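You operate a simulated robot arm through the tools that you are given. There is no shell and no other tool.

You are at the controls of a simulated two-armed robot. One attempt, no reset.

Task
Rub out the chalk streak, lay the blue cloth, stand the handle mid-table.
Fine: use the small yellow cloth and put it back; lay the cover cloth flat in the middle of the table with both hands; then stand the loadable handle at the middle of the table. Set down upright: loadable handle. What is to be rubbed or washed off counts as gone when no trace of it is left.
Where things are to end (x, y in the base frame): loadable handle within 0.04 m of [0.42, -1.49].

Only the result counts: the job must be done as asked and must still hold three seconds after the hand-in. Knocking over, shifting, dropping, spilling or breaking anything else fails it. Lids that push on must go on centred and level and be pressed home; caps that screw on are set level and turned clockwise until they are tight. Flat cloth is picked up by pressing the open fingertips on it (5 to 10 N) and closing them slowly along it; thin cloth reads only 2 to 8 mm in the jaws.

Robot
Two 7-joint arms with two-finger parallel grippers on one trunk, on a base that drives. Base frame: it is fixed to the floor where the robot stands at the start and does not move with it; the origin is under the middle of the robot, x ahead of it, y to its left, z up. Units: m, rad, N and s.
The left shoulder is at the start at [0.05, 0.161, 1.098], the right one opposite. With the tool pointing down near the work surface each hand reaches from about 0.24 to 0.68 m from the robot's upright axis, wherever it stands, measured 20 degrees to its own side. Places, roughly: chalk streak [0.4, -1.5, 0.8]; loadable handle [0.5, -1.75, 0.75]; middle of the beech table [0.4, -1.5, 0.8]; small yellow cloth [0.5, -1.75, 0.75]. Payload 3.43 kg a hand.
The TCP of each hand is the grasp point between the finger pads, 0.03 m short of the fingertips. In the tool frame z runs along the fingers and y along their closing line. The gripper opens to 0.094 m. The fingers are 0.028 m wide and 0.01 m thick; the gripper's body (0.05 by 0.096 m) begins 0.055 m behind the TCP.
Orientation is that of the tool frame in the base frame, as a unit quaternion [x, y, z, w]. With the fingers straight down and closing along the base's y, the tool's x points along the base's -x, its y along +y and its z along -z.

Tools
- The arms move only by the tool step_arm. It takes "left_commands", "right_commands" or both (then of equal length, played together; a hand with none holds still); each is a list of rows, each a list of 7 numbers: the opening, from 0 (shut) to 1 (fully open), then the shift along the tool's x, y, z in units of 250 mm (1.0 is 250 mm), then the turn, a rotation vector about the tool's x, y, z in units of 120 degrees (1.0 is 120 degrees). In form: [[jaw, dx, dy, dz, wx, wy, wz], ...]. A call has 1 to 20 rows; each row is the pose to reach, as a shift and turn from the pose commanded when the call began, along the tool's axes at that moment. A call with a number of a shift or a turn outside -1 to 1 is refused whole. A row lasts 0.2 s, in which the tool goes at most 0.05 m and 0.15 rad; a call with a longer step from one row to the next is refused whole, and so is a gripper value outside its range. Where a pose cannot be reached the arm comes as near as it can. A force on the tool above 60 N (or 10 N above the force at the start of the call, whichever is more), or a blocked arm, ends the call early, and 0.2 s more pass. The fingers move at their own pace (about 0.045 m/s each) and stop on an object; they squeeze with about 33 N. The grip force told is the motor's: it shows also when the fingers shut on nothing. Time passes only in rows, and 0.2 s behind the last, so rows that repeat a pose let the fingers close. It gives the time, the measured TCP pose, the force on the tool (base axes), the opening and the grip force at its end, in the units of the frame above (readings bear some noise), with the torque about the TCP (base axes, N m) and any sound that the robot's microphone picked up.
- Cameras (640 x 400 px; columns grow to the right, rows downward): "scene" is now at [0.1305, -0.0029, 1.233]; the picture's right is [-0.02, -1.00, 0.00], its down [-0.46, 0.01, -0.89] and it looks along [0.89, -0.02, -0.46] (base axes); focal length 248 px, centre (320, 200). "left" rides on the left gripper at [0.076, -0.014, -0.103] in its tool frame; the picture's right is [0.18, 0.98, 0.00], its down [-0.75, 0.14, -0.64] and it looks along [-0.63, 0.12, 0.77] (tool axes); focal length 243 px, centre (320, 200). "right" rides on the right gripper at [0.076, 0.014, -0.102] in its tool frame; the picture's right is [-0.18, 0.98, 0.00], its down [-0.75, -0.14, -0.64] and it looks along [-0.63, -0.12, 0.77] (tool axes); focal length 243 px, centre (320, 200). There is no depth. A picture from a camera that has moved, and an enlarged one, comes with that camera's place and axes in the base frame and with its lens.
- snapshot(camera): a new picture of that camera. The clock stands still meanwhile.
- lift_body(by): slides the trunk up (or, below 0, down) by that many m; the arms and the scene camera ride with it, the base frame stays. It gives what a move gives, with no picture.
- drive_base(legs): drives the robot by 1 to 6 legs, each [ahead, left, turn to the left] in m, m and rad, along the robot's own axes; the way and the turn of a leg run together, so that a leg with both is an arc; at most 1.5 m and 3.142 rad a leg. The arms and the cameras ride along, it lands a little off, and it stops where it bumps. It gives what a move gives.
- pan_tilt(pan, tilt): turns the head with the scene camera to pan (to the left, within 1.396 rad either way) and tilt (down, from -0.506 to 1.204), counted from straight ahead of the robot. It gives what a move gives.
- enlarge(camera, box): a new picture of the part [left, top, right, bottom] of that camera's present view, enlarged. The clock stands still meanwhile.
- hand_in(): hands the job in; it is judged then, once.

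Nothing tells you exact positions but the pictures and the camera data. Unless the task says otherwise, let go and move clear before handing in.

The tools are called after "Request:" as a command line: name --argument value ..., lists and objects as JSON in quotes. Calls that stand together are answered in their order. step_arm: Moves the arms, as the interface text tells. Its arguments: {"type":"object","properties":{"left_commands":{"type":"array"},"right_commands":{"type":"array"}},"required":[]} The other tools are called the same way: lift_body (by) slides the trunk up or down; drive_base (legs) drives the base; pan_tilt (pan, tilt) turns the head that bears the scene camera; snapshot (camera) takes a picture; enlarge (camera, box) takes an enlarged picture of a part of a camera's view; hand_in () hands the job in.

At the start:

```text
time: 0.0
left_eef_pos: [0.509, 0.2231, 1.0623]
left_ee_rot: [-0.001, 1.0, 0.0, 0.001]
left_force: [-0.9, -0.7, 0.1]
left_wrist_torque: [-0.02, 0.03, -0.01]
left_finger_gap: 0.0941
left_grasp_force: 0.1
right_eef_pos: [0.4502, -0.1454, 1.141]
right_ee_rot: [0.0, 1.0, 0.001, 0.0]
right_force: [0.3, -0.5, -0.1]
right_wrist_torque: [-0.03, 0.02, -0.02]
right_finger_gap: 0.0939
right_grasp_force: 0.0
trunk travel left (down, up): [-0.125, 0.142]
robot x, y, heading: [-0.0006, -0.0006, -0.007]
head pan, tilt: [-0.023, 0.475]
```

scene: 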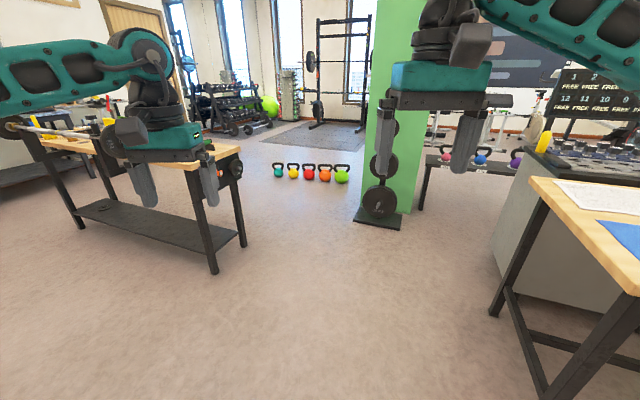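
right: 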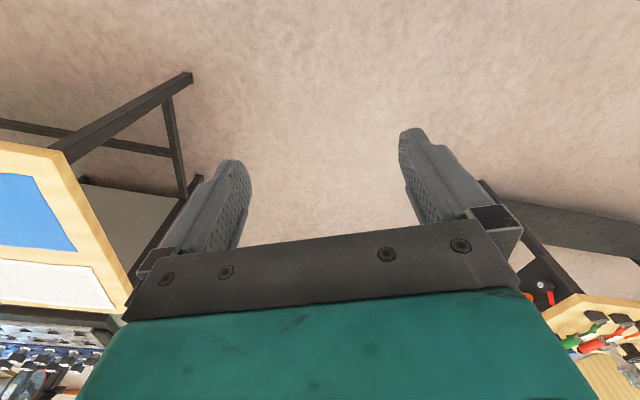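
left: 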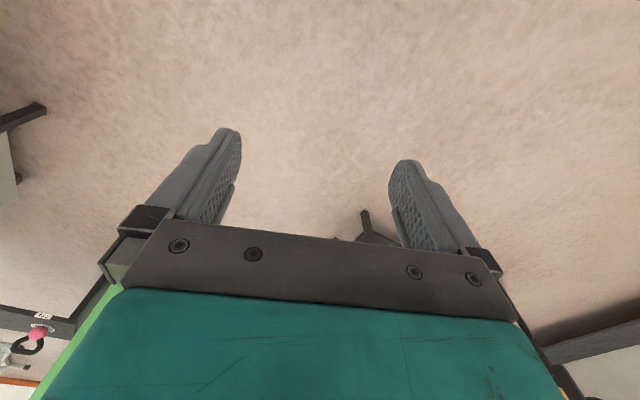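

I see a gym-like room; the beech table with a white and a blue cloth is to my right. I'll turn the head that way to survey it before moving.

Request:
pan_tilt --pan -1.3 --tilt 0.5

```text
time: 1.4
left_eef_pos: [0.5088, 0.2215, 1.0598]
left_ee_rot: [-0.001, 1.0, 0.0, 0.001]
left_force: [0.6, -1.0, 0.5]
left_wrist_torque: [-0.01, 0.02, 0.02]
left_finger_gap: 0.0938
left_grasp_force: 0.0
right_eef_pos: [0.4501, -0.1448, 1.1409]
right_ee_rot: [0.0, 1.0, 0.0, 0.0]
right_force: [-0.5, 0.7, -0.2]
right_wrist_torque: [-0.01, 0.01, -0.02]
right_finger_gap: 0.0939
right_grasp_force: 0.0
trunk travel left (down, up): [-0.125, 0.142]
robot x, y, heading: [-0.0012, -0.0031, -0.001]
head pan, tilt: [-1.3, 0.499]
```

The head is turned right now; I'll take a picture to find the table and its things.

Request:
snapshot --camera "scene"

```text
taken
camera scene: at [0.0634, -0.0886, 1.2307], right [-0.96, -0.27, 0.0], down [-0.13, 0.46, -0.88], along [0.24, -0.85, -0.48], focal length 248 px, centre (320, 200)
```

scene: 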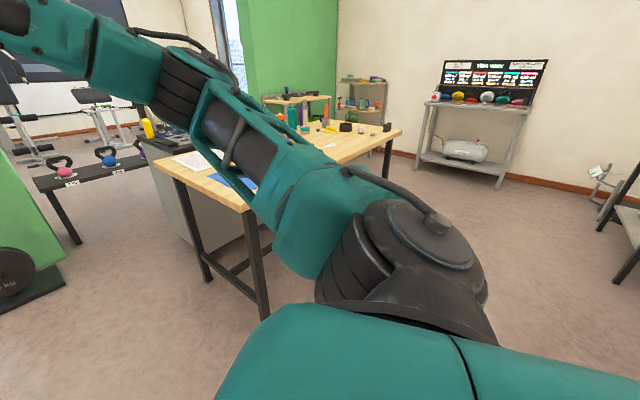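

The table is turned about 20° relative to me: its near corner is around [0.49, -0.71], its far-left corner around [1.15, -0.97] and its right end near [0, -2.1]. The right arm blocks the view, so I'll back off, shift right and turn towards it.

Request:
drive_base --legs '[[-0.45, -0.6, 0], [0, 0, -0.5]]'

Request:
pan_tilt --pan -0.3 --tilt 0.5

Request:
snapshot --camera "scene"

```text
time: 8.6
left_eef_pos: [0.1024, -0.6443, 1.0612]
left_ee_rot: [0.248, 0.969, 0.0, 0.001]
left_force: [0.3, 0.9, 0.1]
left_wrist_torque: [0.02, -0.01, -0.03]
left_finger_gap: 0.094
left_grasp_force: 0.0
right_eef_pos: [-0.1261, -0.9376, 1.1405]
right_ee_rot: [0.25, 0.968, 0.0, 0.0]
right_force: [-1.0, 0.3, -0.1]
right_wrist_torque: [-0.05, 0.01, 0.02]
right_finger_gap: 0.0939
right_grasp_force: 0.0
trunk travel left (down, up): [-0.125, 0.142]
robot x, y, heading: [-0.45, -0.5962, -0.502]
head pan, tilt: [-1.3, 0.499]
```

```text
time: 9.8
left_eef_pos: [0.1034, -0.6444, 1.0611]
left_ee_rot: [0.248, 0.969, 0.0, 0.001]
left_force: [-0.5, 0.4, 0.0]
left_wrist_torque: [0.03, 0.01, -0.03]
left_finger_gap: 0.094
left_grasp_force: 0.1
right_eef_pos: [-0.1267, -0.9385, 1.1412]
right_ee_rot: [0.249, 0.969, 0.0, 0.0]
right_force: [-0.3, 0.4, -0.4]
right_wrist_torque: [-0.03, -0.02, 0.01]
right_finger_gap: 0.0941
right_grasp_force: 0.1
trunk travel left (down, up): [-0.125, 0.142]
robot x, y, heading: [-0.4496, -0.5933, -0.505]
head pan, tilt: [-0.3, 0.499]
```

```text
taken
camera scene: at [-0.3527, -0.6791, 1.2307], right [-0.72, -0.69, 0.0], down [-0.33, 0.34, -0.88], along [0.61, -0.63, -0.48], focal length 248 px, centre (320, 200)
```

scene: 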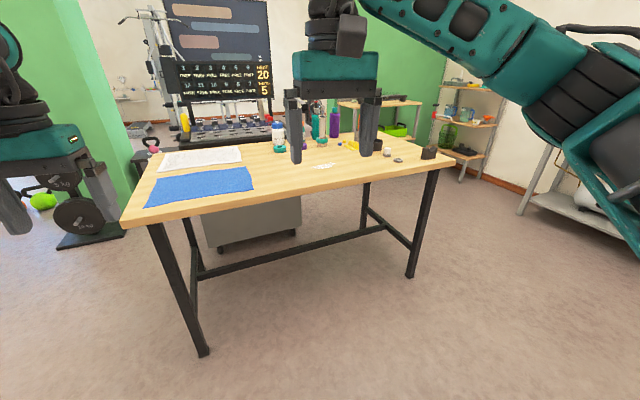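

Now the whole table is visible: blue cloth at the left end (about [0.64, -1.01]), chalk streak near [0.41, -1.5], and small items at the right end. I'll zoom in on the streak and the item group.

Request:
enlarge --camera "scene" --box '[250, 90, 470, 200]'

Request:
enlarge --camera "scene" --box '[100, 120, 340, 250]'

```text
2.91 times, centred on (360, 145) of scene
camera zoom: at [-0.3527, -0.6791, 1.2307], right [-0.72, -0.69, 0.0], down [-0.33, 0.34, -0.88], along [0.61, -0.63, -0.48], focal length 720 px, centre (204, 360)
```

zoom: 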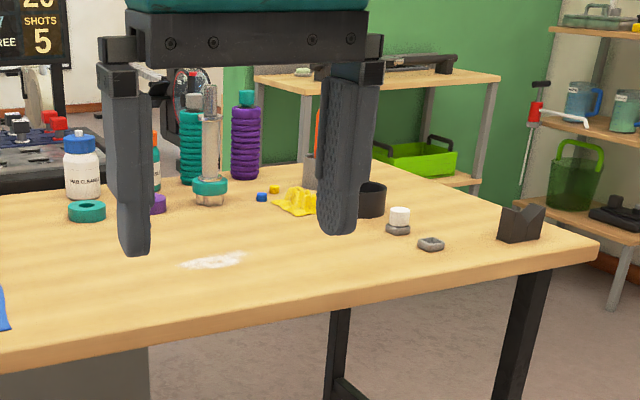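

```text
2.67 times, centred on (220, 185) of scene
camera zoom: at [-0.3527, -0.6791, 1.2307], right [-0.72, -0.69, 0.0], down [-0.33, 0.34, -0.88], along [0.61, -0.63, -0.48], focal length 660 px, centre (587, 240)
```

zoom: 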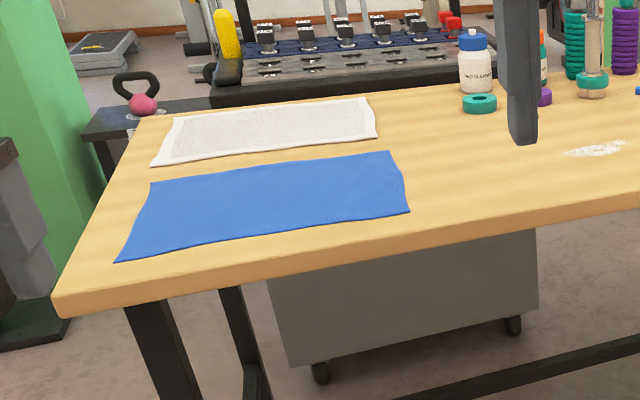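

I can now make out the things: the streak at about [0.41, -1.5], a chrome handle standing with a teal collar near [0.67, -1.75], and the crumpled yellow cloth near [0.52, -1.85] among cups and chalk. I'll raise the trunk for clearance and drive up to the middle of the table, squared to its edge.

Request:
lift_body --by 0.14

Request:
drive_base --legs '[[0.45, -0.435, 0.108]]'

Request:
pan_tilt --pan -0.2 --tilt 0.6

Request:
snapshot --camera "scene"

Request:
snapshot --camera "right"

```text
time: 11.5
left_eef_pos: [0.104, -0.6427, 1.2012]
left_ee_rot: [0.248, 0.969, 0.0, 0.0]
left_force: [0.6, 0.2, 0.2]
left_wrist_torque: [0.01, 0.0, 0.01]
left_finger_gap: 0.094
left_grasp_force: 0.0
right_eef_pos: [-0.1258, -0.938, 1.2795]
right_ee_rot: [0.25, 0.968, 0.001, 0.0]
right_force: [-1.0, -0.1, -0.1]
right_wrist_torque: [0.05, -0.01, 0.02]
right_finger_gap: 0.0939
right_grasp_force: 0.2
trunk travel left (down, up): [-0.265, 0.002]
robot x, y, heading: [-0.45, -0.5952, -0.504]
head pan, tilt: [-0.3, 0.499]
```

```text
time: 15.9
left_eef_pos: [0.3228, -1.1697, 1.2004]
left_ee_rot: [0.194, 0.981, 0.0, 0.001]
left_force: [0.5, -0.7, -0.1]
left_wrist_torque: [0.0, -0.02, 0.05]
left_finger_gap: 0.094
left_grasp_force: 0.0
right_eef_pos: [0.1283, -1.4862, 1.2803]
right_ee_rot: [0.196, 0.981, 0.001, 0.0]
right_force: [-0.2, -0.3, -0.3]
right_wrist_torque: [0.02, 0.0, 0.01]
right_finger_gap: 0.0938
right_grasp_force: 0.1
trunk travel left (down, up): [-0.265, 0.002]
robot x, y, heading: [-0.237, -1.1799, -0.39]
head pan, tilt: [-0.3, 0.499]
```

```text
time: 16.5
left_eef_pos: [0.3221, -1.1692, 1.201]
left_ee_rot: [0.195, 0.981, 0.001, 0.001]
left_force: [0.9, -0.7, -0.1]
left_wrist_torque: [0.02, 0.0, 0.0]
left_finger_gap: 0.094
left_grasp_force: 0.1
right_eef_pos: [0.1262, -1.4863, 1.2801]
right_ee_rot: [0.195, 0.981, 0.0, 0.0]
right_force: [0.1, -1.2, -0.1]
right_wrist_torque: [0.0, 0.0, -0.02]
right_finger_gap: 0.0939
right_grasp_force: 0.0
trunk travel left (down, up): [-0.265, 0.002]
robot x, y, heading: [-0.229, -1.1811, -0.394]
head pan, tilt: [-0.201, 0.6]
```

```text
taken
camera scene: at [-0.1238, -1.2461, 1.3616], right [-0.56, -0.83, 0.0], down [-0.47, 0.32, -0.83], along [0.68, -0.46, -0.56], focal length 248 px, centre (320, 200)
```

scene: 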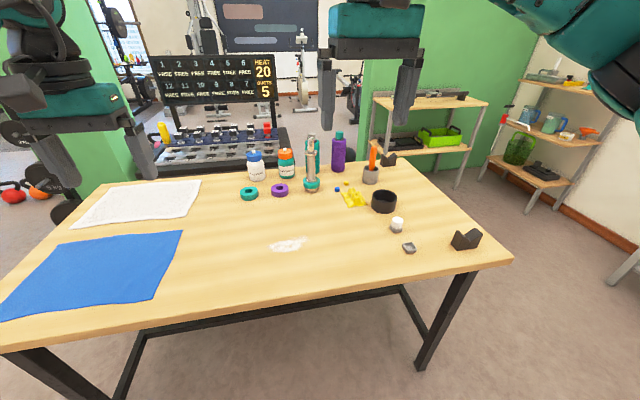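

```text
taken
camera right: at [0.0627, -1.4433, 1.3823], right [0.55, 0.84, 0.0], down [0.64, -0.42, 0.64], along [0.54, -0.35, -0.77], focal length 243 px, centre (320, 200)
```

right: 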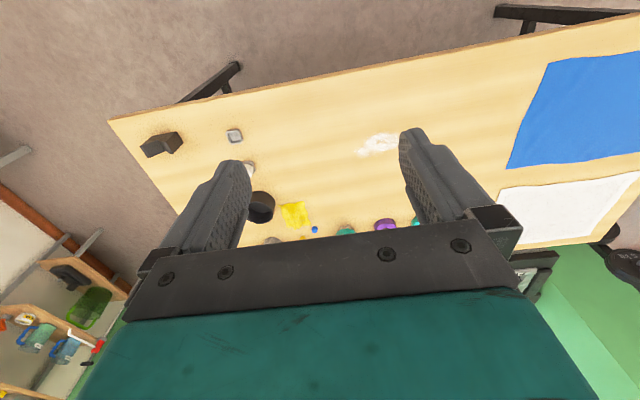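

Clear view now. I'll zoom in on the streak and the item group for exact positions and shapes.

Request:
enlarge --camera "scene" --box '[230, 120, 420, 240]'

Request:
enlarge --camera "scene" --box '[330, 160, 490, 260]'

Request:
enlarge --camera "right" --box '[230, 120, 430, 245]'

```text
3.33 times, centred on (325, 180) of scene
camera zoom: at [-0.1238, -1.2461, 1.3616], right [-0.56, -0.83, 0.0], down [-0.47, 0.32, -0.83], along [0.68, -0.46, -0.56], focal length 825 px, centre (303, 267)
```

zoom: 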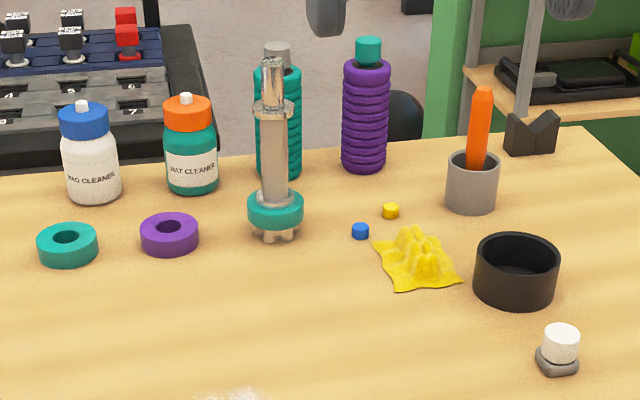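

```text
4.00 times, centred on (410, 210) of scene
camera zoom: at [-0.1238, -1.2461, 1.3616], right [-0.56, -0.83, 0.0], down [-0.47, 0.32, -0.83], along [0.68, -0.46, -0.56], focal length 990 px, centre (-40, 160)
```

zoom: 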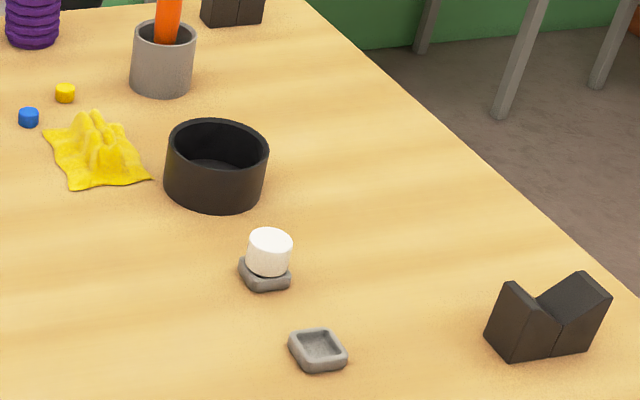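

```text
3.20 times, centred on (330, 182) of right
camera zoom: at [0.0627, -1.4433, 1.3823], right [0.55, 0.84, 0.0], down [0.64, -0.42, 0.64], along [0.54, -0.35, -0.77], focal length 776 px, centre (288, 256)
```

zoom: 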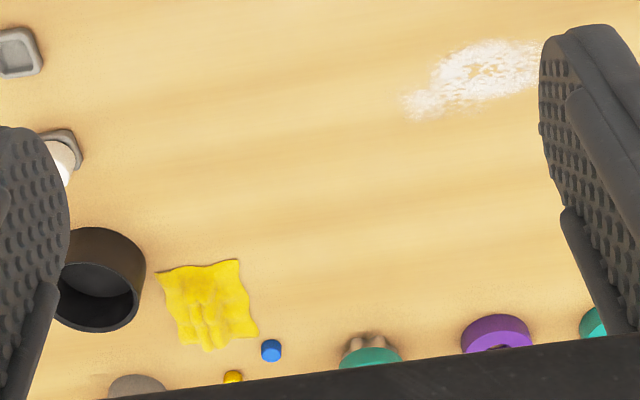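

Table top is at about z = 0.80; streak around [0.40, -1.49] (roughly 13 cm long), yellow cloth centred near [0.487, -1.82], handle standing at about [0.63, -1.72] with its top near z = 1.04. I'll look down to check clearance between my base and the table edge.

Request:
pan_tilt --pan -0.1 --tilt 1.2

Request:
snapshot --camera "scene"

```text
time: 17.5
left_eef_pos: [0.3225, -1.1688, 1.2022]
left_ee_rot: [0.194, 0.981, 0.0, 0.0]
left_force: [0.4, 0.5, 0.1]
left_wrist_torque: [0.01, -0.01, -0.01]
left_finger_gap: 0.0937
left_grasp_force: 0.0
right_eef_pos: [0.1273, -1.4866, 1.2797]
right_ee_rot: [0.195, 0.981, 0.0, 0.0]
right_force: [0.3, 1.0, -1.0]
right_wrist_torque: [0.0, 0.04, -0.01]
right_finger_gap: 0.0939
right_grasp_force: 0.2
trunk travel left (down, up): [-0.265, 0.002]
robot x, y, heading: [-0.2334, -1.1801, -0.39]
head pan, tilt: [-0.099, 1.201]
```

```text
taken
camera scene: at [-0.1477, -1.2232, 1.317], right [-0.47, -0.88, 0.0], down [-0.82, 0.44, -0.36], along [0.32, -0.17, -0.93], focal length 248 px, centre (320, 200)
```

scene: 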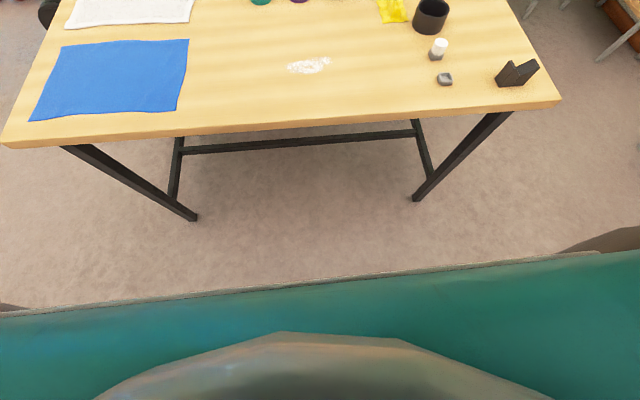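

The base front reaches only about 0.13 m ahead of my axis, so I can stand closer (about 0.21 m from the table edge to my axis). I'll drive ahead 0.30 m and 0.13 m to the right, with hands still high above everything.

Request:
drive_base --legs '[[0.3, -0.13, -0.005]]'

Request:
pan_tilt --pan -0.3 --tilt 0.9

Request:
snapshot --camera "scene"

Request:
snapshot --camera "right"

```text
time: 19.7
left_eef_pos: [0.5501, -1.4075, 1.2011]
left_ee_rot: [0.198, 0.98, 0.0, 0.0]
left_force: [0.1, 0.1, -0.3]
left_wrist_torque: [-0.01, 0.01, 0.01]
left_finger_gap: 0.0939
left_grasp_force: 0.1
right_eef_pos: [0.3513, -1.7221, 1.2798]
right_ee_rot: [0.199, 0.98, 0.0, 0.001]
right_force: [-0.2, -0.7, 0.4]
right_wrist_torque: [0.01, 0.03, -0.01]
right_finger_gap: 0.0941
right_grasp_force: 0.0
trunk travel left (down, up): [-0.265, 0.002]
robot x, y, heading: [-0.0067, -1.4169, -0.398]
head pan, tilt: [-0.099, 1.201]
```

```text
time: 20.5
left_eef_pos: [0.5489, -1.4068, 1.2009]
left_ee_rot: [0.198, 0.98, 0.0, 0.0]
left_force: [-0.3, -0.8, 0.6]
left_wrist_torque: [-0.02, 0.03, -0.01]
left_finger_gap: 0.0939
left_grasp_force: 0.0
right_eef_pos: [0.3508, -1.7228, 1.2811]
right_ee_rot: [0.198, 0.98, 0.0, 0.0]
right_force: [0.6, -0.3, -0.9]
right_wrist_torque: [0.02, -0.01, 0.0]
right_finger_gap: 0.0939
right_grasp_force: 0.1
trunk travel left (down, up): [-0.265, 0.002]
robot x, y, heading: [-0.0024, -1.4174, -0.401]
head pan, tilt: [-0.3, 0.901]
```

```text
taken
camera scene: at [0.087, -1.4794, 1.3368], right [-0.64, -0.77, 0.0], down [-0.6, 0.5, -0.62], along [0.47, -0.4, -0.78], focal length 248 px, centre (320, 200)
```

scene: 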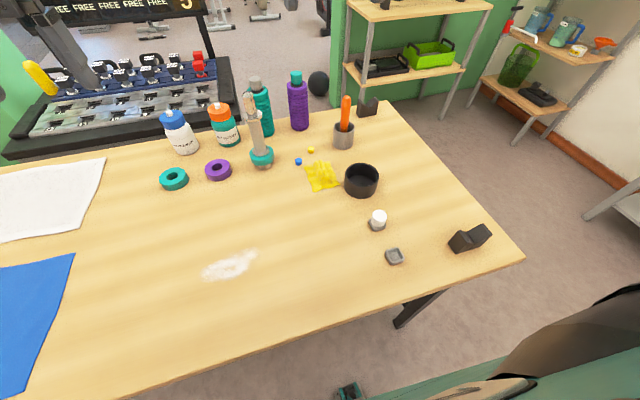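

```text
taken
camera right: at [0.2871, -1.6793, 1.3824], right [0.55, 0.83, 0.0], down [0.64, -0.42, 0.64], along [0.54, -0.35, -0.77], focal length 243 px, centre (320, 200)
```

right: 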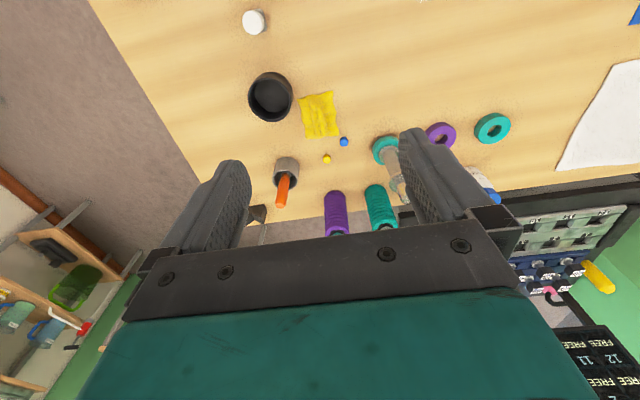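

Now I'm close. Zooming into the cloth/handle area from both cameras to pin positions down.

Request:
enlarge --camera "scene" --box '[230, 80, 400, 200]'

Request:
enlarge --camera "right" --box '[230, 60, 430, 190]'

Request:
enlarge --camera "scene" --box '[190, 230, 280, 290]'

```text
3.33 times, centred on (315, 140) of scene
camera zoom: at [0.087, -1.4794, 1.3368], right [-0.64, -0.77, 0.0], down [-0.6, 0.5, -0.62], along [0.47, -0.4, -0.78], focal length 825 px, centre (337, 400)
```

zoom: 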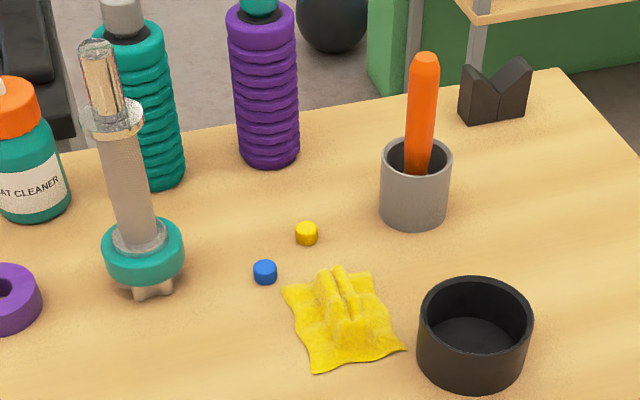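

```text
3.08 times, centred on (330, 125) of right
camera zoom: at [0.2871, -1.6793, 1.3824], right [0.55, 0.83, 0.0], down [0.64, -0.42, 0.64], along [0.54, -0.35, -0.77], focal length 746 px, centre (289, 431)
```

zoom: 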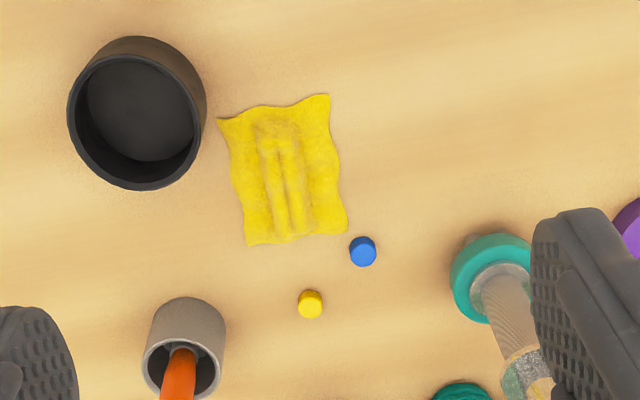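

```text
6.67 times, centred on (235, 260) of scene
camera zoom: at [0.087, -1.4794, 1.3368], right [-0.64, -0.77, 0.0], down [-0.6, 0.5, -0.62], along [0.47, -0.4, -0.78], focal length 1650 px, centre (887, -200)
```

zoom: 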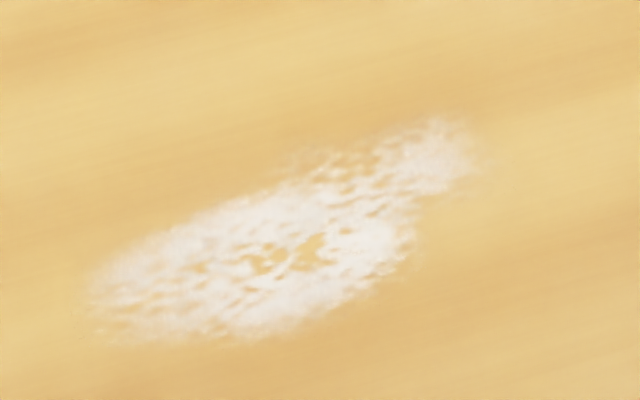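

The yellow cloth is centred near [0.475, -1.804], about 9 × 11 cm, with ridges running away from me, so my right gripper already closes across them. I'll lower the trunk back to its normal height and bring the right hand above the cloth.

Request:
lift_body --by -0.14

Request:
step_arm --right_commands '[[1, -0.15, -0.03, 0.05, 0, 0, 0], [1, -0.3, -0.06, 0.15, 0, 0, 0], [1, -0.45, -0.08, 0.3, 0, 0, 0], [1, -0.58, -0.1, 0.45, 0, 0, 0], [1, -0.58, -0.1, 0.6, 0, 0, 0], [1, -0.58, -0.1, 0.7, 0, 0, 0], [1, -0.58, -0.1, 0.7, 0, 0, 0]]'

Request:
snapshot --camera "right"

Request:
snapshot --camera "scene"

```text
time: 22.2
left_eef_pos: [0.5478, -1.4067, 1.0611]
left_ee_rot: [0.198, 0.98, 0.001, 0.0]
left_force: [0.7, 0.1, 0.4]
left_wrist_torque: [0.0, 0.01, 0.01]
left_finger_gap: 0.0937
left_grasp_force: 0.1
right_eef_pos: [0.3511, -1.7233, 1.1415]
right_ee_rot: [0.198, 0.98, -0.001, 0.0]
right_force: [0.2, 0.9, -0.6]
right_wrist_torque: [-0.02, 0.03, 0.01]
right_finger_gap: 0.0938
right_grasp_force: 0.0
trunk travel left (down, up): [-0.125, 0.142]
robot x, y, heading: [-0.0034, -1.4098, -0.406]
head pan, tilt: [-0.3, 0.901]
```

```text
refused: row 3 steps farther than a row can; nothing moved
```

```text
taken
camera right: at [0.2869, -1.6792, 1.2425], right [0.55, 0.83, 0.0], down [0.64, -0.42, 0.64], along [0.54, -0.35, -0.77], focal length 243 px, centre (320, 200)
```

right: 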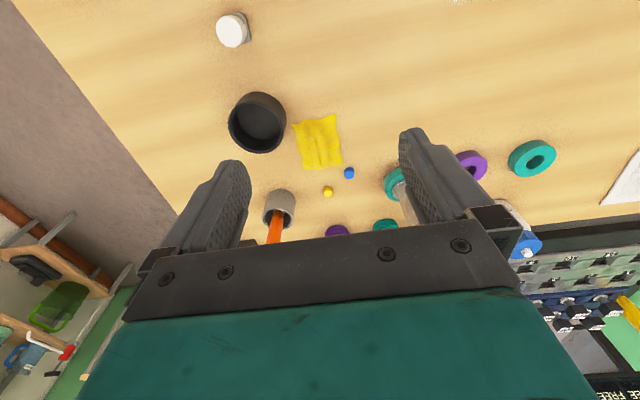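

```text
taken
camera scene: at [0.0868, -1.4794, 1.1969], right [-0.64, -0.76, 0.0], down [-0.6, 0.5, -0.62], along [0.48, -0.4, -0.78], focal length 248 px, centre (320, 200)
```

scene: 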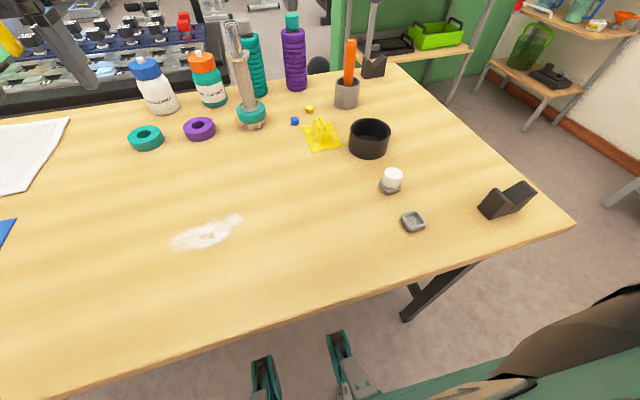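

The streak, cloth and handle are unchanged after lowering. I'll move the right hand in small steps to above the yellow cloth at about z = 1.0, with the jaws at about 60 mm.

Request:
step_arm --right_commands '[[0.8, -0.116, -0.02, 0.113, 0, 0, 0], [0.66, -0.232, -0.041, 0.226, 0, 0, 0], [0.66, -0.349, -0.061, 0.34, 0, 0, 0], [0.66, -0.465, -0.082, 0.453, 0, 0, 0], [0.66, -0.581, -0.102, 0.566, 0, 0, 0], [0.66, -0.581, -0.102, 0.566, 0, 0, 0], [0.66, -0.581, -0.102, 0.566, 0, 0, 0]]'

Request:
snapshot --camera "right"

Request:
enlarge --camera "scene" --box '[230, 60, 420, 180]'

```text
time: 23.8
left_eef_pos: [0.5484, -1.4071, 1.0614]
left_ee_rot: [0.197, 0.98, 0.0, 0.0]
left_force: [0.0, -0.3, -0.2]
left_wrist_torque: [-0.03, -0.02, 0.04]
left_finger_gap: 0.094
left_grasp_force: 0.1
right_eef_pos: [0.4758, -1.8032, 0.9988]
right_ee_rot: [0.199, 0.98, 0.0, 0.0]
right_force: [-0.3, 0.4, 0.4]
right_wrist_torque: [0.02, 0.03, 0.0]
right_finger_gap: 0.0618
right_grasp_force: 0.1
trunk travel left (down, up): [-0.125, 0.142]
robot x, y, heading: [-0.0062, -1.4131, -0.396]
head pan, tilt: [-0.3, 0.901]
```

```text
taken
camera right: at [0.4117, -1.7589, 1.1001], right [0.55, 0.83, 0.0], down [0.64, -0.42, 0.64], along [0.54, -0.35, -0.77], focal length 243 px, centre (320, 200)
```

right: 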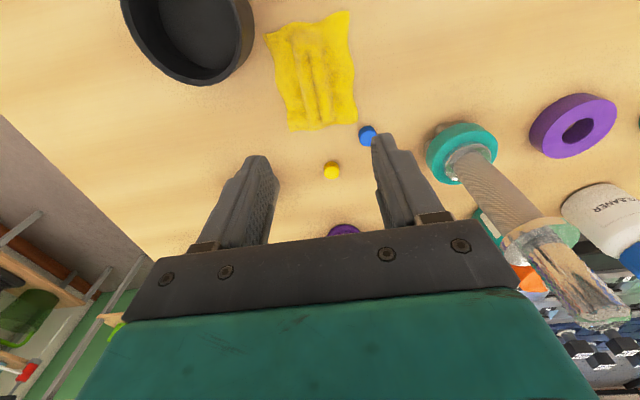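

```text
3.33 times, centred on (325, 120) of scene
camera zoom: at [0.0869, -1.4795, 1.1968], right [-0.64, -0.76, 0.0], down [-0.6, 0.5, -0.62], along [0.48, -0.4, -0.78], focal length 825 px, centre (303, 467)
```

zoom: 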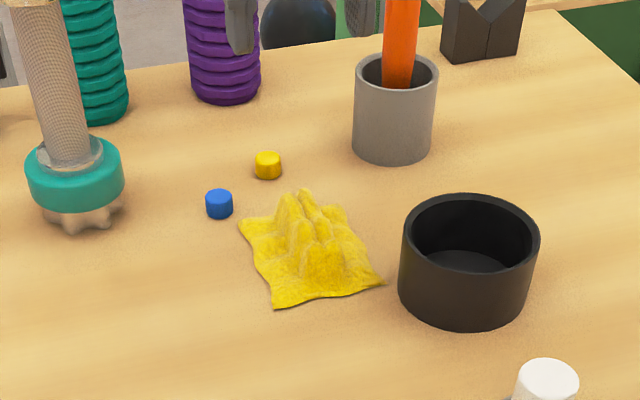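

The ridge centre is about 1 cm nearer to me than the point under my right hand. I'll correct that and descend until the fingertips are about 1 cm above the table, straddling the ridges.

Request:
step_arm --right_commands '[[0.66, 0.02, -0.005, 0.15, 0, 0, 0], [0.66, 0.04, -0.01, 0.3, 0, 0, 0], [0.66, 0.04, -0.01, 0.45, 0, 0, 0], [0.66, 0.04, -0.01, 0.58, 0, 0, 0], [0.66, 0.04, -0.01, 0.63, 0, 0, 0], [0.66, 0.04, -0.01, 0.63, 0, 0, 0]]'

Request:
snapshot --camera "right"

Request:
enlarge --camera "scene" --box '[230, 60, 420, 180]'

```text
time: 25.0
left_eef_pos: [0.5467, -1.4075, 1.0605]
left_ee_rot: [0.198, 0.98, 0.0, 0.001]
left_force: [-1.2, 0.2, 0.6]
left_wrist_torque: [0.01, 0.04, 0.0]
left_finger_gap: 0.0939
left_grasp_force: 0.0
right_eef_pos: [0.4683, -1.8021, 0.8596]
right_ee_rot: [0.2, 0.98, 0.002, 0.011]
right_force: [-7.8, 2.4, 26.5]
right_wrist_torque: [-0.21, 0.75, -0.13]
right_finger_gap: 0.0618
right_grasp_force: 0.1
trunk travel left (down, up): [-0.125, 0.142]
robot x, y, heading: [-0.0084, -1.4123, -0.403]
head pan, tilt: [-0.3, 0.901]
stopped in row 6 (right hand): the force on the tool passed its limit at 64 N (the readings are from after the stop); the commanded pose is now the measured one
```

```text
taken
camera right: at [0.4017, -1.7583, 0.9599], right [0.55, 0.83, 0.01], down [0.62, -0.42, 0.66], along [0.55, -0.36, -0.75], focal length 243 px, centre (320, 200)
```

right: 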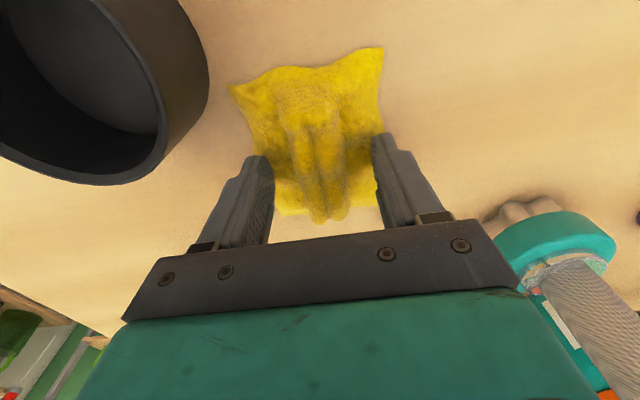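

```text
3.33 times, centred on (325, 120) of scene
camera zoom: at [0.0847, -1.4781, 1.1972], right [-0.65, -0.76, 0.0], down [-0.6, 0.5, -0.62], along [0.48, -0.4, -0.78], focal length 825 px, centre (303, 467)
```

zoom: 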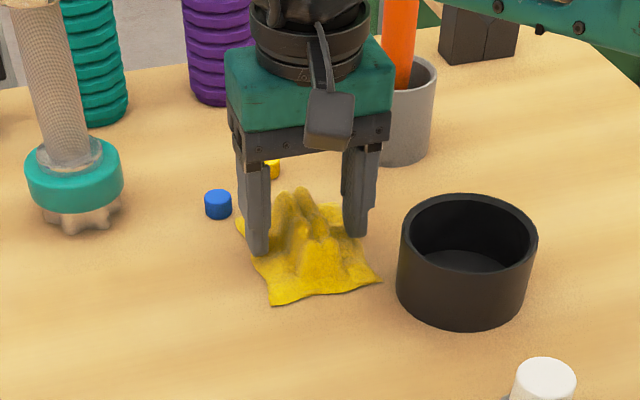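

I touched at TCP z ≈ 0.86, so the table surface is a bit higher than I assumed (about 0.825). I'll ease up slightly to bring the press force to 5–10 N before closing.

Request:
step_arm --right_commands '[[0.66, 0, 0, -0.01, 0, -0.009, 0], [0.66, 0, 0, -0.01, 0, -0.009, 0]]'

```text
time: 25.6
left_eef_pos: [0.5469, -1.4059, 1.0634]
left_ee_rot: [0.198, 0.98, -0.001, 0.001]
left_force: [0.1, -0.5, 0.1]
left_wrist_torque: [-0.01, -0.02, -0.01]
left_finger_gap: 0.0943
left_grasp_force: 0.0
right_eef_pos: [0.4669, -1.803, 0.8607]
right_ee_rot: [0.199, 0.98, -0.001, 0.022]
right_force: [-2.6, 2.0, 28.4]
right_wrist_torque: [-0.19, 0.61, -0.04]
right_finger_gap: 0.0622
right_grasp_force: 0.1
trunk travel left (down, up): [-0.125, 0.142]
robot x, y, heading: [-0.0039, -1.4164, -0.401]
head pan, tilt: [-0.3, 0.901]
```

The tiny tilt correction went the wrong way; I'll reverse it and lift a few millimetres more.

Request:
step_arm --right_commands '[[0.66, 0, 0, -0.012, 0, 0.021, 0], [0.66, 0, 0, -0.012, 0, 0.021, 0]]'

```text
time: 26.2
left_eef_pos: [0.5483, -1.407, 1.0605]
left_ee_rot: [0.199, 0.98, 0.001, 0.001]
left_force: [-0.2, -0.1, 0.3]
left_wrist_torque: [-0.01, 0.01, -0.03]
left_finger_gap: 0.094
left_grasp_force: 0.1
right_eef_pos: [0.4682, -1.8037, 0.8595]
right_ee_rot: [0.199, 0.98, 0.003, -0.002]
right_force: [7.0, 0.0, 14.5]
right_wrist_torque: [-0.29, -0.21, 0.19]
right_finger_gap: 0.062
right_grasp_force: 0.1
trunk travel left (down, up): [-0.125, 0.142]
robot x, y, heading: [-0.0072, -1.413, -0.4]
head pan, tilt: [-0.3, 0.901]
```

Force is down to 14.5 N with the tool level. I'll ease 2 mm more and close the jaws slowly over the ridges.

Request:
step_arm --right_commands '[[0.66, 0, 0, -0.006, 0, -0.001, 0], [0.6, 0, 0, -0.006, 0, -0.001, 0], [0.52, 0, 0, -0.006, 0, -0.001, 0], [0.45, 0, 0, -0.006, 0, -0.001, 0], [0.38, 0, 0, -0.006, 0, -0.001, 0], [0.3, 0, 0, -0.006, 0, -0.001, 0], [0.23, 0, 0, -0.006, 0, -0.001, 0], [0.16, 0, 0, -0.006, 0, -0.001, 0], [0.08, 0, 0, -0.006, 0, -0.001, 0], [0, 0, 0, -0.006, 0, -0.001, 0], [0, 0, 0, -0.006, 0, -0.001, 0], [0, 0, 0, -0.006, 0, -0.001, 0]]'

Request:
snapshot --camera "right"

Request:
enlarge --camera "scene" --box '[230, 60, 420, 180]'

```text
time: 28.8
left_eef_pos: [0.5487, -1.4069, 1.0602]
left_ee_rot: [0.198, 0.98, 0.0, 0.001]
left_force: [-0.5, 0.0, 0.6]
left_wrist_torque: [0.0, 0.01, 0.02]
left_finger_gap: 0.094
left_grasp_force: 0.1
right_eef_pos: [0.4668, -1.8041, 0.8613]
right_ee_rot: [0.199, 0.98, 0.002, -0.002]
right_force: [1.1, 1.3, 1.1]
right_wrist_torque: [-0.07, -0.04, 0.03]
right_finger_gap: 0.026
right_grasp_force: 32.7
trunk travel left (down, up): [-0.125, 0.142]
robot x, y, heading: [-0.0067, -1.4128, -0.402]
head pan, tilt: [-0.3, 0.901]
```

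```text
taken
camera right: at [0.4045, -1.7602, 0.9626], right [0.55, 0.83, 0.0], down [0.64, -0.43, 0.64], along [0.53, -0.35, -0.77], focal length 243 px, centre (320, 200)
```

right: 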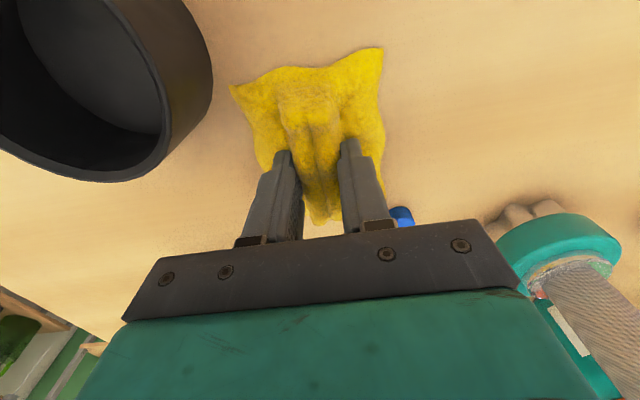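

```text
3.33 times, centred on (325, 120) of scene
camera zoom: at [0.0865, -1.4794, 1.1968], right [-0.64, -0.76, 0.0], down [-0.6, 0.51, -0.62], along [0.47, -0.4, -0.78], focal length 825 px, centre (303, 467)
```

zoom: 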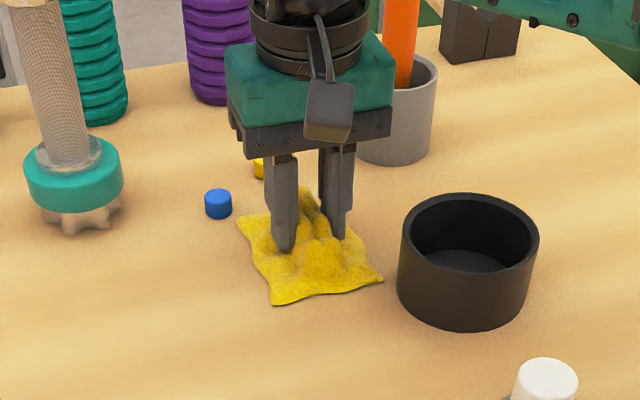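

The jaws hold the cloth's ridges firmly (26 mm gap, 33 N). I'll note the pick-up spot as TCP [0.467, -1.804, 0.861] for putting it back, then lift 5 cm and check.

Request:
step_arm --right_commands '[[0, 0, 0, -0.06, 0, 0, 0], [0, 0, 0, -0.13, 0, 0, 0], [0, 0, 0, -0.2, 0, 0, 0], [0, 0, 0, -0.2, 0, 0, 0]]'

Request:
snapshot --camera "scene"

```text
time: 29.8
left_eef_pos: [0.5478, -1.408, 1.0618]
left_ee_rot: [0.199, 0.98, 0.0, 0.001]
left_force: [0.1, 0.2, -0.4]
left_wrist_torque: [-0.02, 0.01, -0.01]
left_finger_gap: 0.0942
left_grasp_force: 0.0
right_eef_pos: [0.4678, -1.8038, 0.9116]
right_ee_rot: [0.199, 0.98, 0.003, -0.003]
right_force: [0.8, 1.4, 0.1]
right_wrist_torque: [0.03, -0.05, 0.02]
right_finger_gap: 0.0
right_grasp_force: 33.1
trunk travel left (down, up): [-0.125, 0.142]
robot x, y, heading: [-0.0067, -1.4106, -0.399]
head pan, tilt: [-0.3, 0.901]
```

```text
taken
camera scene: at [0.0866, -1.4796, 1.1968], right [-0.64, -0.76, 0.0], down [-0.6, 0.51, -0.62], along [0.47, -0.4, -0.78], focal length 248 px, centre (320, 200)
```

scene: 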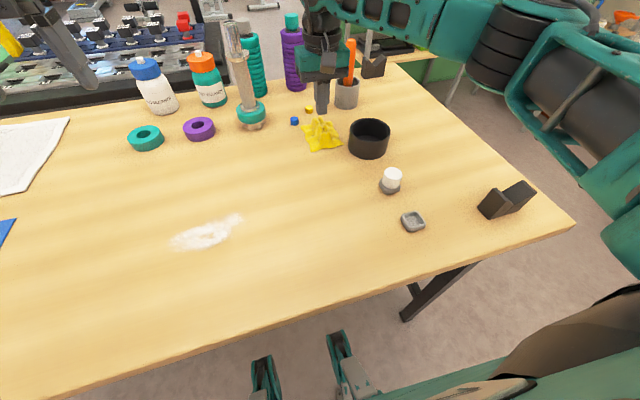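

The jaws slipped off: the gap went to 0 and the cloth is still in its place. I need a lower grip, so I'll measure the table height more precisely first, using the streak and tray seen from the two camera heights.

Request:
enlarge --camera "scene" --box '[160, 200, 250, 260]'

Request:
enlarge --camera "scene" --box '[280, 90, 400, 170]'

Request:
snapshot --camera "right"

```text
6.67 times, centred on (205, 230) of scene
camera zoom: at [0.0866, -1.4796, 1.1968], right [-0.64, -0.76, 0.0], down [-0.6, 0.51, -0.62], along [0.47, -0.4, -0.78], focal length 1650 px, centre (1087, 0)
```

zoom: 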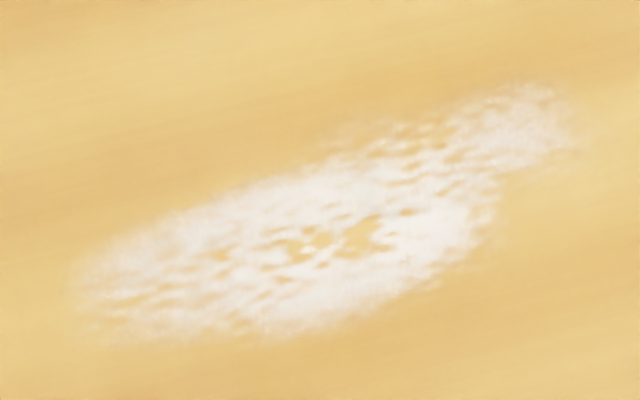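

```text
5.00 times, centred on (340, 130) of scene
camera zoom: at [0.0866, -1.4796, 1.1968], right [-0.64, -0.76, 0.0], down [-0.6, 0.51, -0.62], along [0.47, -0.4, -0.78], focal length 1238 px, centre (220, 550)
```

zoom: 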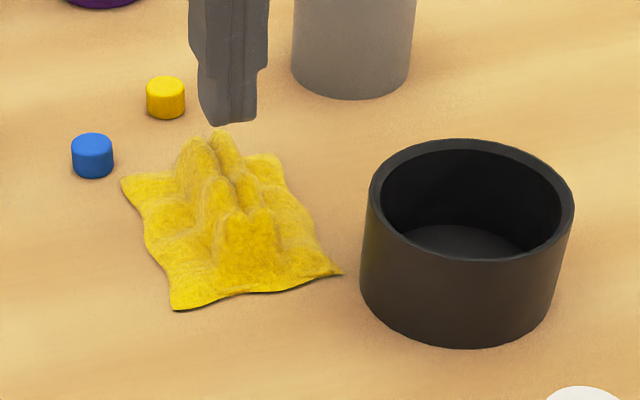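

```text
taken
camera right: at [0.4047, -1.7603, 1.0134], right [0.55, 0.83, 0.0], down [0.64, -0.43, 0.64], along [0.53, -0.35, -0.77], focal length 243 px, centre (320, 200)
```

right: 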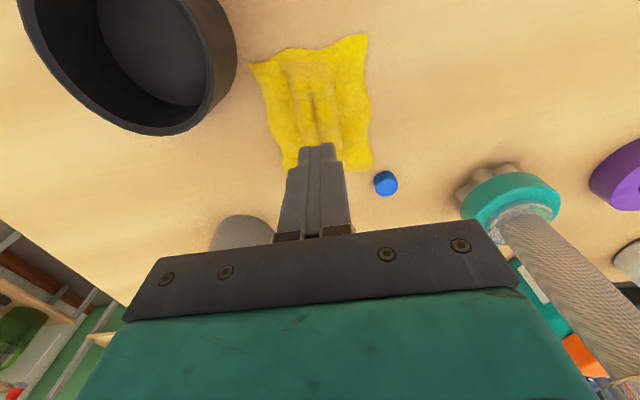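

The two views put the table at roughly z = 0.81–0.82, and the cloth lies as before. I'll retry with the jaws about 50 mm open, going down in small steps to see at which height contact begins.

Request:
step_arm --right_commands '[[0.2, 0, 0, 0, 0, 0, 0], [0.4, 0, 0, 0, 0, 0, 0], [0.52, 0, 0, 0, 0, 0, 0], [0.52, 0, 0, 0.06, 0, 0, 0], [0.52, 0, 0, 0.12, 0, 0, 0], [0.52, 0, 0, 0.17, 0, 0, 0], [0.52, 0, 0, 0.19, 0, 0, 0], [0.52, 0, 0, 0.19, 0, 0, 0]]'

```text
time: 31.6
left_eef_pos: [0.5484, -1.4075, 1.0609]
left_ee_rot: [0.198, 0.98, 0.0, 0.001]
left_force: [0.0, 0.4, 0.4]
left_wrist_torque: [0.02, -0.01, -0.02]
left_finger_gap: 0.0941
left_grasp_force: 0.1
right_eef_pos: [0.4681, -1.8021, 0.864]
right_ee_rot: [0.2, 0.98, 0.003, -0.003]
right_force: [-0.1, -0.4, 1.1]
right_wrist_torque: [-0.04, -0.01, 0.0]
right_finger_gap: 0.0494
right_grasp_force: 0.1
trunk travel left (down, up): [-0.125, 0.142]
robot x, y, heading: [-0.0057, -1.4127, -0.404]
head pan, tilt: [-0.3, 0.901]
```

Request:
step_arm --right_commands '[[0.52, 0, 0, 0.008, 0, 0, 0], [0.52, 0, 0, 0.016, 0, 0, 0], [0.52, 0, 0, 0.016, 0, 0, 0]]'

Request:
enlarge --camera "scene" --box '[280, 90, 400, 170]'

```text
time: 32.4
left_eef_pos: [0.5481, -1.4066, 1.0624]
left_ee_rot: [0.199, 0.98, 0.0, 0.001]
left_force: [-0.3, -0.6, 1.2]
left_wrist_torque: [0.01, -0.01, 0.02]
left_finger_gap: 0.0938
left_grasp_force: 0.0
right_eef_pos: [0.4689, -1.8034, 0.8598]
right_ee_rot: [0.199, 0.98, 0.003, -0.002]
right_force: [-1.2, -0.5, 6.2]
right_wrist_torque: [-0.22, 0.02, -0.01]
right_finger_gap: 0.0491
right_grasp_force: 0.0
trunk travel left (down, up): [-0.125, 0.142]
robot x, y, heading: [-0.0052, -1.4151, -0.399]
head pan, tilt: [-0.3, 0.901]
```

```text
5.00 times, centred on (340, 130) of scene
camera zoom: at [0.0862, -1.4792, 1.197], right [-0.64, -0.76, 0.0], down [-0.6, 0.51, -0.62], along [0.48, -0.4, -0.78], focal length 1238 px, centre (220, 550)
```

zoom: 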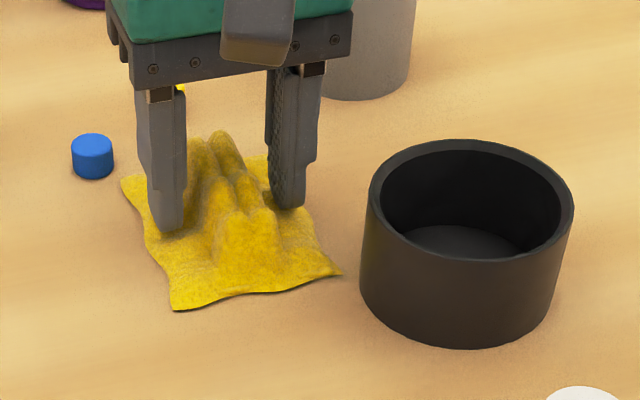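

Fingertips now press with 6 N on either side of the ridges, right on the table. I'll press about 1 mm deeper and close slowly, keeping the pressure on.

Request:
step_arm --right_commands '[[0.52, 0, 0, 0.004, 0, 0, 0], [0.48, 0, 0, 0.005, 0, 0, 0], [0.44, 0, 0, 0.006, 0, 0, 0], [0.4, 0, 0, 0.006, 0, 0, 0], [0.36, 0, 0, 0.006, 0, 0, 0], [0.33, 0, 0, 0.006, 0, 0, 0], [0.3, 0, 0, 0.006, 0, 0, 0]]'

Request:
enlarge --camera "scene" --box '[280, 90, 400, 170]'

```text
time: 34.0
left_eef_pos: [0.5476, -1.4066, 1.062]
left_ee_rot: [0.198, 0.98, 0.0, 0.002]
left_force: [0.2, -0.1, -0.4]
left_wrist_torque: [0.02, 0.0, 0.02]
left_finger_gap: 0.094
left_grasp_force: 0.0
right_eef_pos: [0.4656, -1.8047, 0.8591]
right_ee_rot: [0.2, 0.98, 0.002, -0.001]
right_force: [-2.5, -8.2, 19.8]
right_wrist_torque: [-0.48, 0.08, -0.09]
right_finger_gap: 0.0348
right_grasp_force: 6.0
trunk travel left (down, up): [-0.125, 0.142]
robot x, y, heading: [-0.0072, -1.412, -0.399]
head pan, tilt: [-0.3, 0.901]
```

```text
5.00 times, centred on (340, 130) of scene
camera zoom: at [0.085, -1.4791, 1.1971], right [-0.64, -0.76, 0.0], down [-0.6, 0.51, -0.62], along [0.48, -0.4, -0.78], focal length 1238 px, centre (220, 550)
```

zoom: 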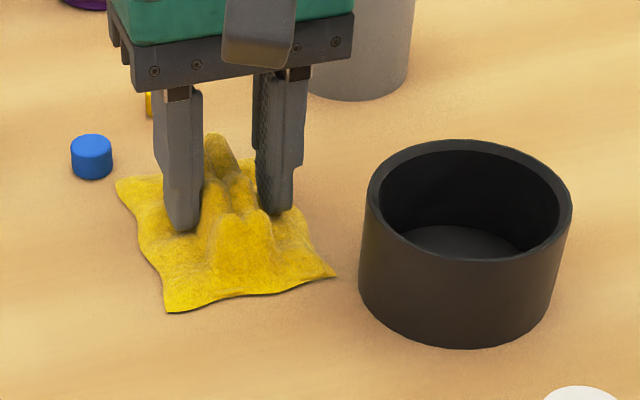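

It's gathering between the fingers; force is 20 N, a bit high, so I'll ease half a millimetre and keep closing.

Request:
step_arm --right_commands '[[0.27, 0, 0, -0.003, 0, 0, 0], [0.24, 0, 0, -0.004, 0, 0, 0], [0.2, 0, 0, -0.004, 0, 0, 0], [0.16, 0, 0, -0.004, 0, 0, 0], [0.12, 0, 0, -0.004, 0, 0, 0], [0.08, 0, 0, -0.004, 0, 0, 0], [0.04, 0, 0, -0.004, 0, 0, 0], [0.0, 0, 0, -0.004, 0, 0, 0], [0.0, 0, 0, -0.004, 0, 0, 0], [0.0, 0, 0, -0.004, 0, 0, 0]]'

Request:
enlarge --camera "scene" --box '[280, 90, 400, 170]'

```text
time: 36.2
left_eef_pos: [0.5472, -1.4067, 1.0622]
left_ee_rot: [0.198, 0.98, 0.0, 0.001]
left_force: [0.2, 0.0, 0.1]
left_wrist_torque: [-0.01, 0.0, 0.03]
left_finger_gap: 0.0938
left_grasp_force: 0.0
right_eef_pos: [0.467, -1.8007, 0.86]
right_ee_rot: [0.199, 0.98, 0.003, -0.002]
right_force: [2.4, 7.6, 13.7]
right_wrist_torque: [-0.15, -0.22, 0.12]
right_finger_gap: 0.0257
right_grasp_force: 33.0
trunk travel left (down, up): [-0.125, 0.142]
robot x, y, heading: [-0.0076, -1.4109, -0.396]
head pan, tilt: [-0.3, 0.901]
```

```text
5.00 times, centred on (340, 130) of scene
camera zoom: at [0.0858, -1.4781, 1.197], right [-0.64, -0.76, 0.0], down [-0.6, 0.5, -0.62], along [0.48, -0.4, -0.78], focal length 1238 px, centre (220, 550)
```

zoom: 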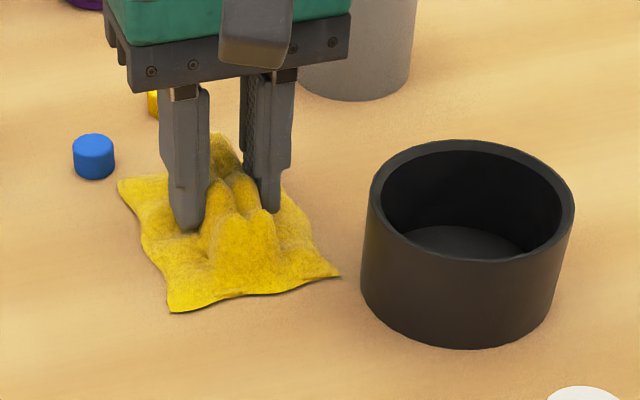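

The jaws hold 26 mm at 33 N again. This time I'll lift very slowly and watch the gap for slipping.

Request:
step_arm --right_commands '[[0, 0, 0, -0.01, 0, 0, 0], [0, 0, 0, -0.02, 0, 0, 0], [0, 0, 0, -0.03, 0, 0, 0], [0, 0, 0, -0.04, 0, 0, 0], [0, 0, 0, -0.04, 0, 0, 0]]'

Request:
enlarge --camera "scene" --box '[280, 90, 400, 170]'

```text
time: 37.4
left_eef_pos: [0.549, -1.4087, 1.0595]
left_ee_rot: [0.198, 0.98, -0.001, 0.001]
left_force: [0.5, -0.1, -0.5]
left_wrist_torque: [0.02, 0.02, -0.02]
left_finger_gap: 0.094
left_grasp_force: 0.1
right_eef_pos: [0.4687, -1.8032, 0.8686]
right_ee_rot: [0.2, 0.98, 0.003, -0.004]
right_force: [0.1, 1.2, -0.5]
right_wrist_torque: [0.05, 0.02, 0.01]
right_finger_gap: 0.0258
right_grasp_force: 32.6
trunk travel left (down, up): [-0.125, 0.142]
robot x, y, heading: [-0.0112, -1.4125, -0.4]
head pan, tilt: [-0.3, 0.901]
```

```text
5.00 times, centred on (340, 130) of scene
camera zoom: at [0.0866, -1.4796, 1.1968], right [-0.64, -0.76, 0.0], down [-0.6, 0.51, -0.62], along [0.47, -0.4, -0.78], focal length 1238 px, centre (220, 550)
```

zoom: 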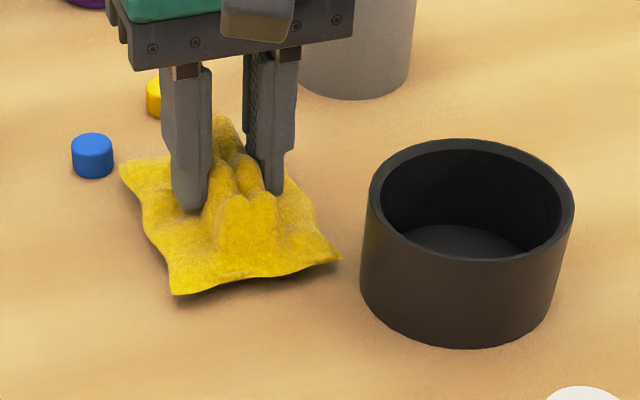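

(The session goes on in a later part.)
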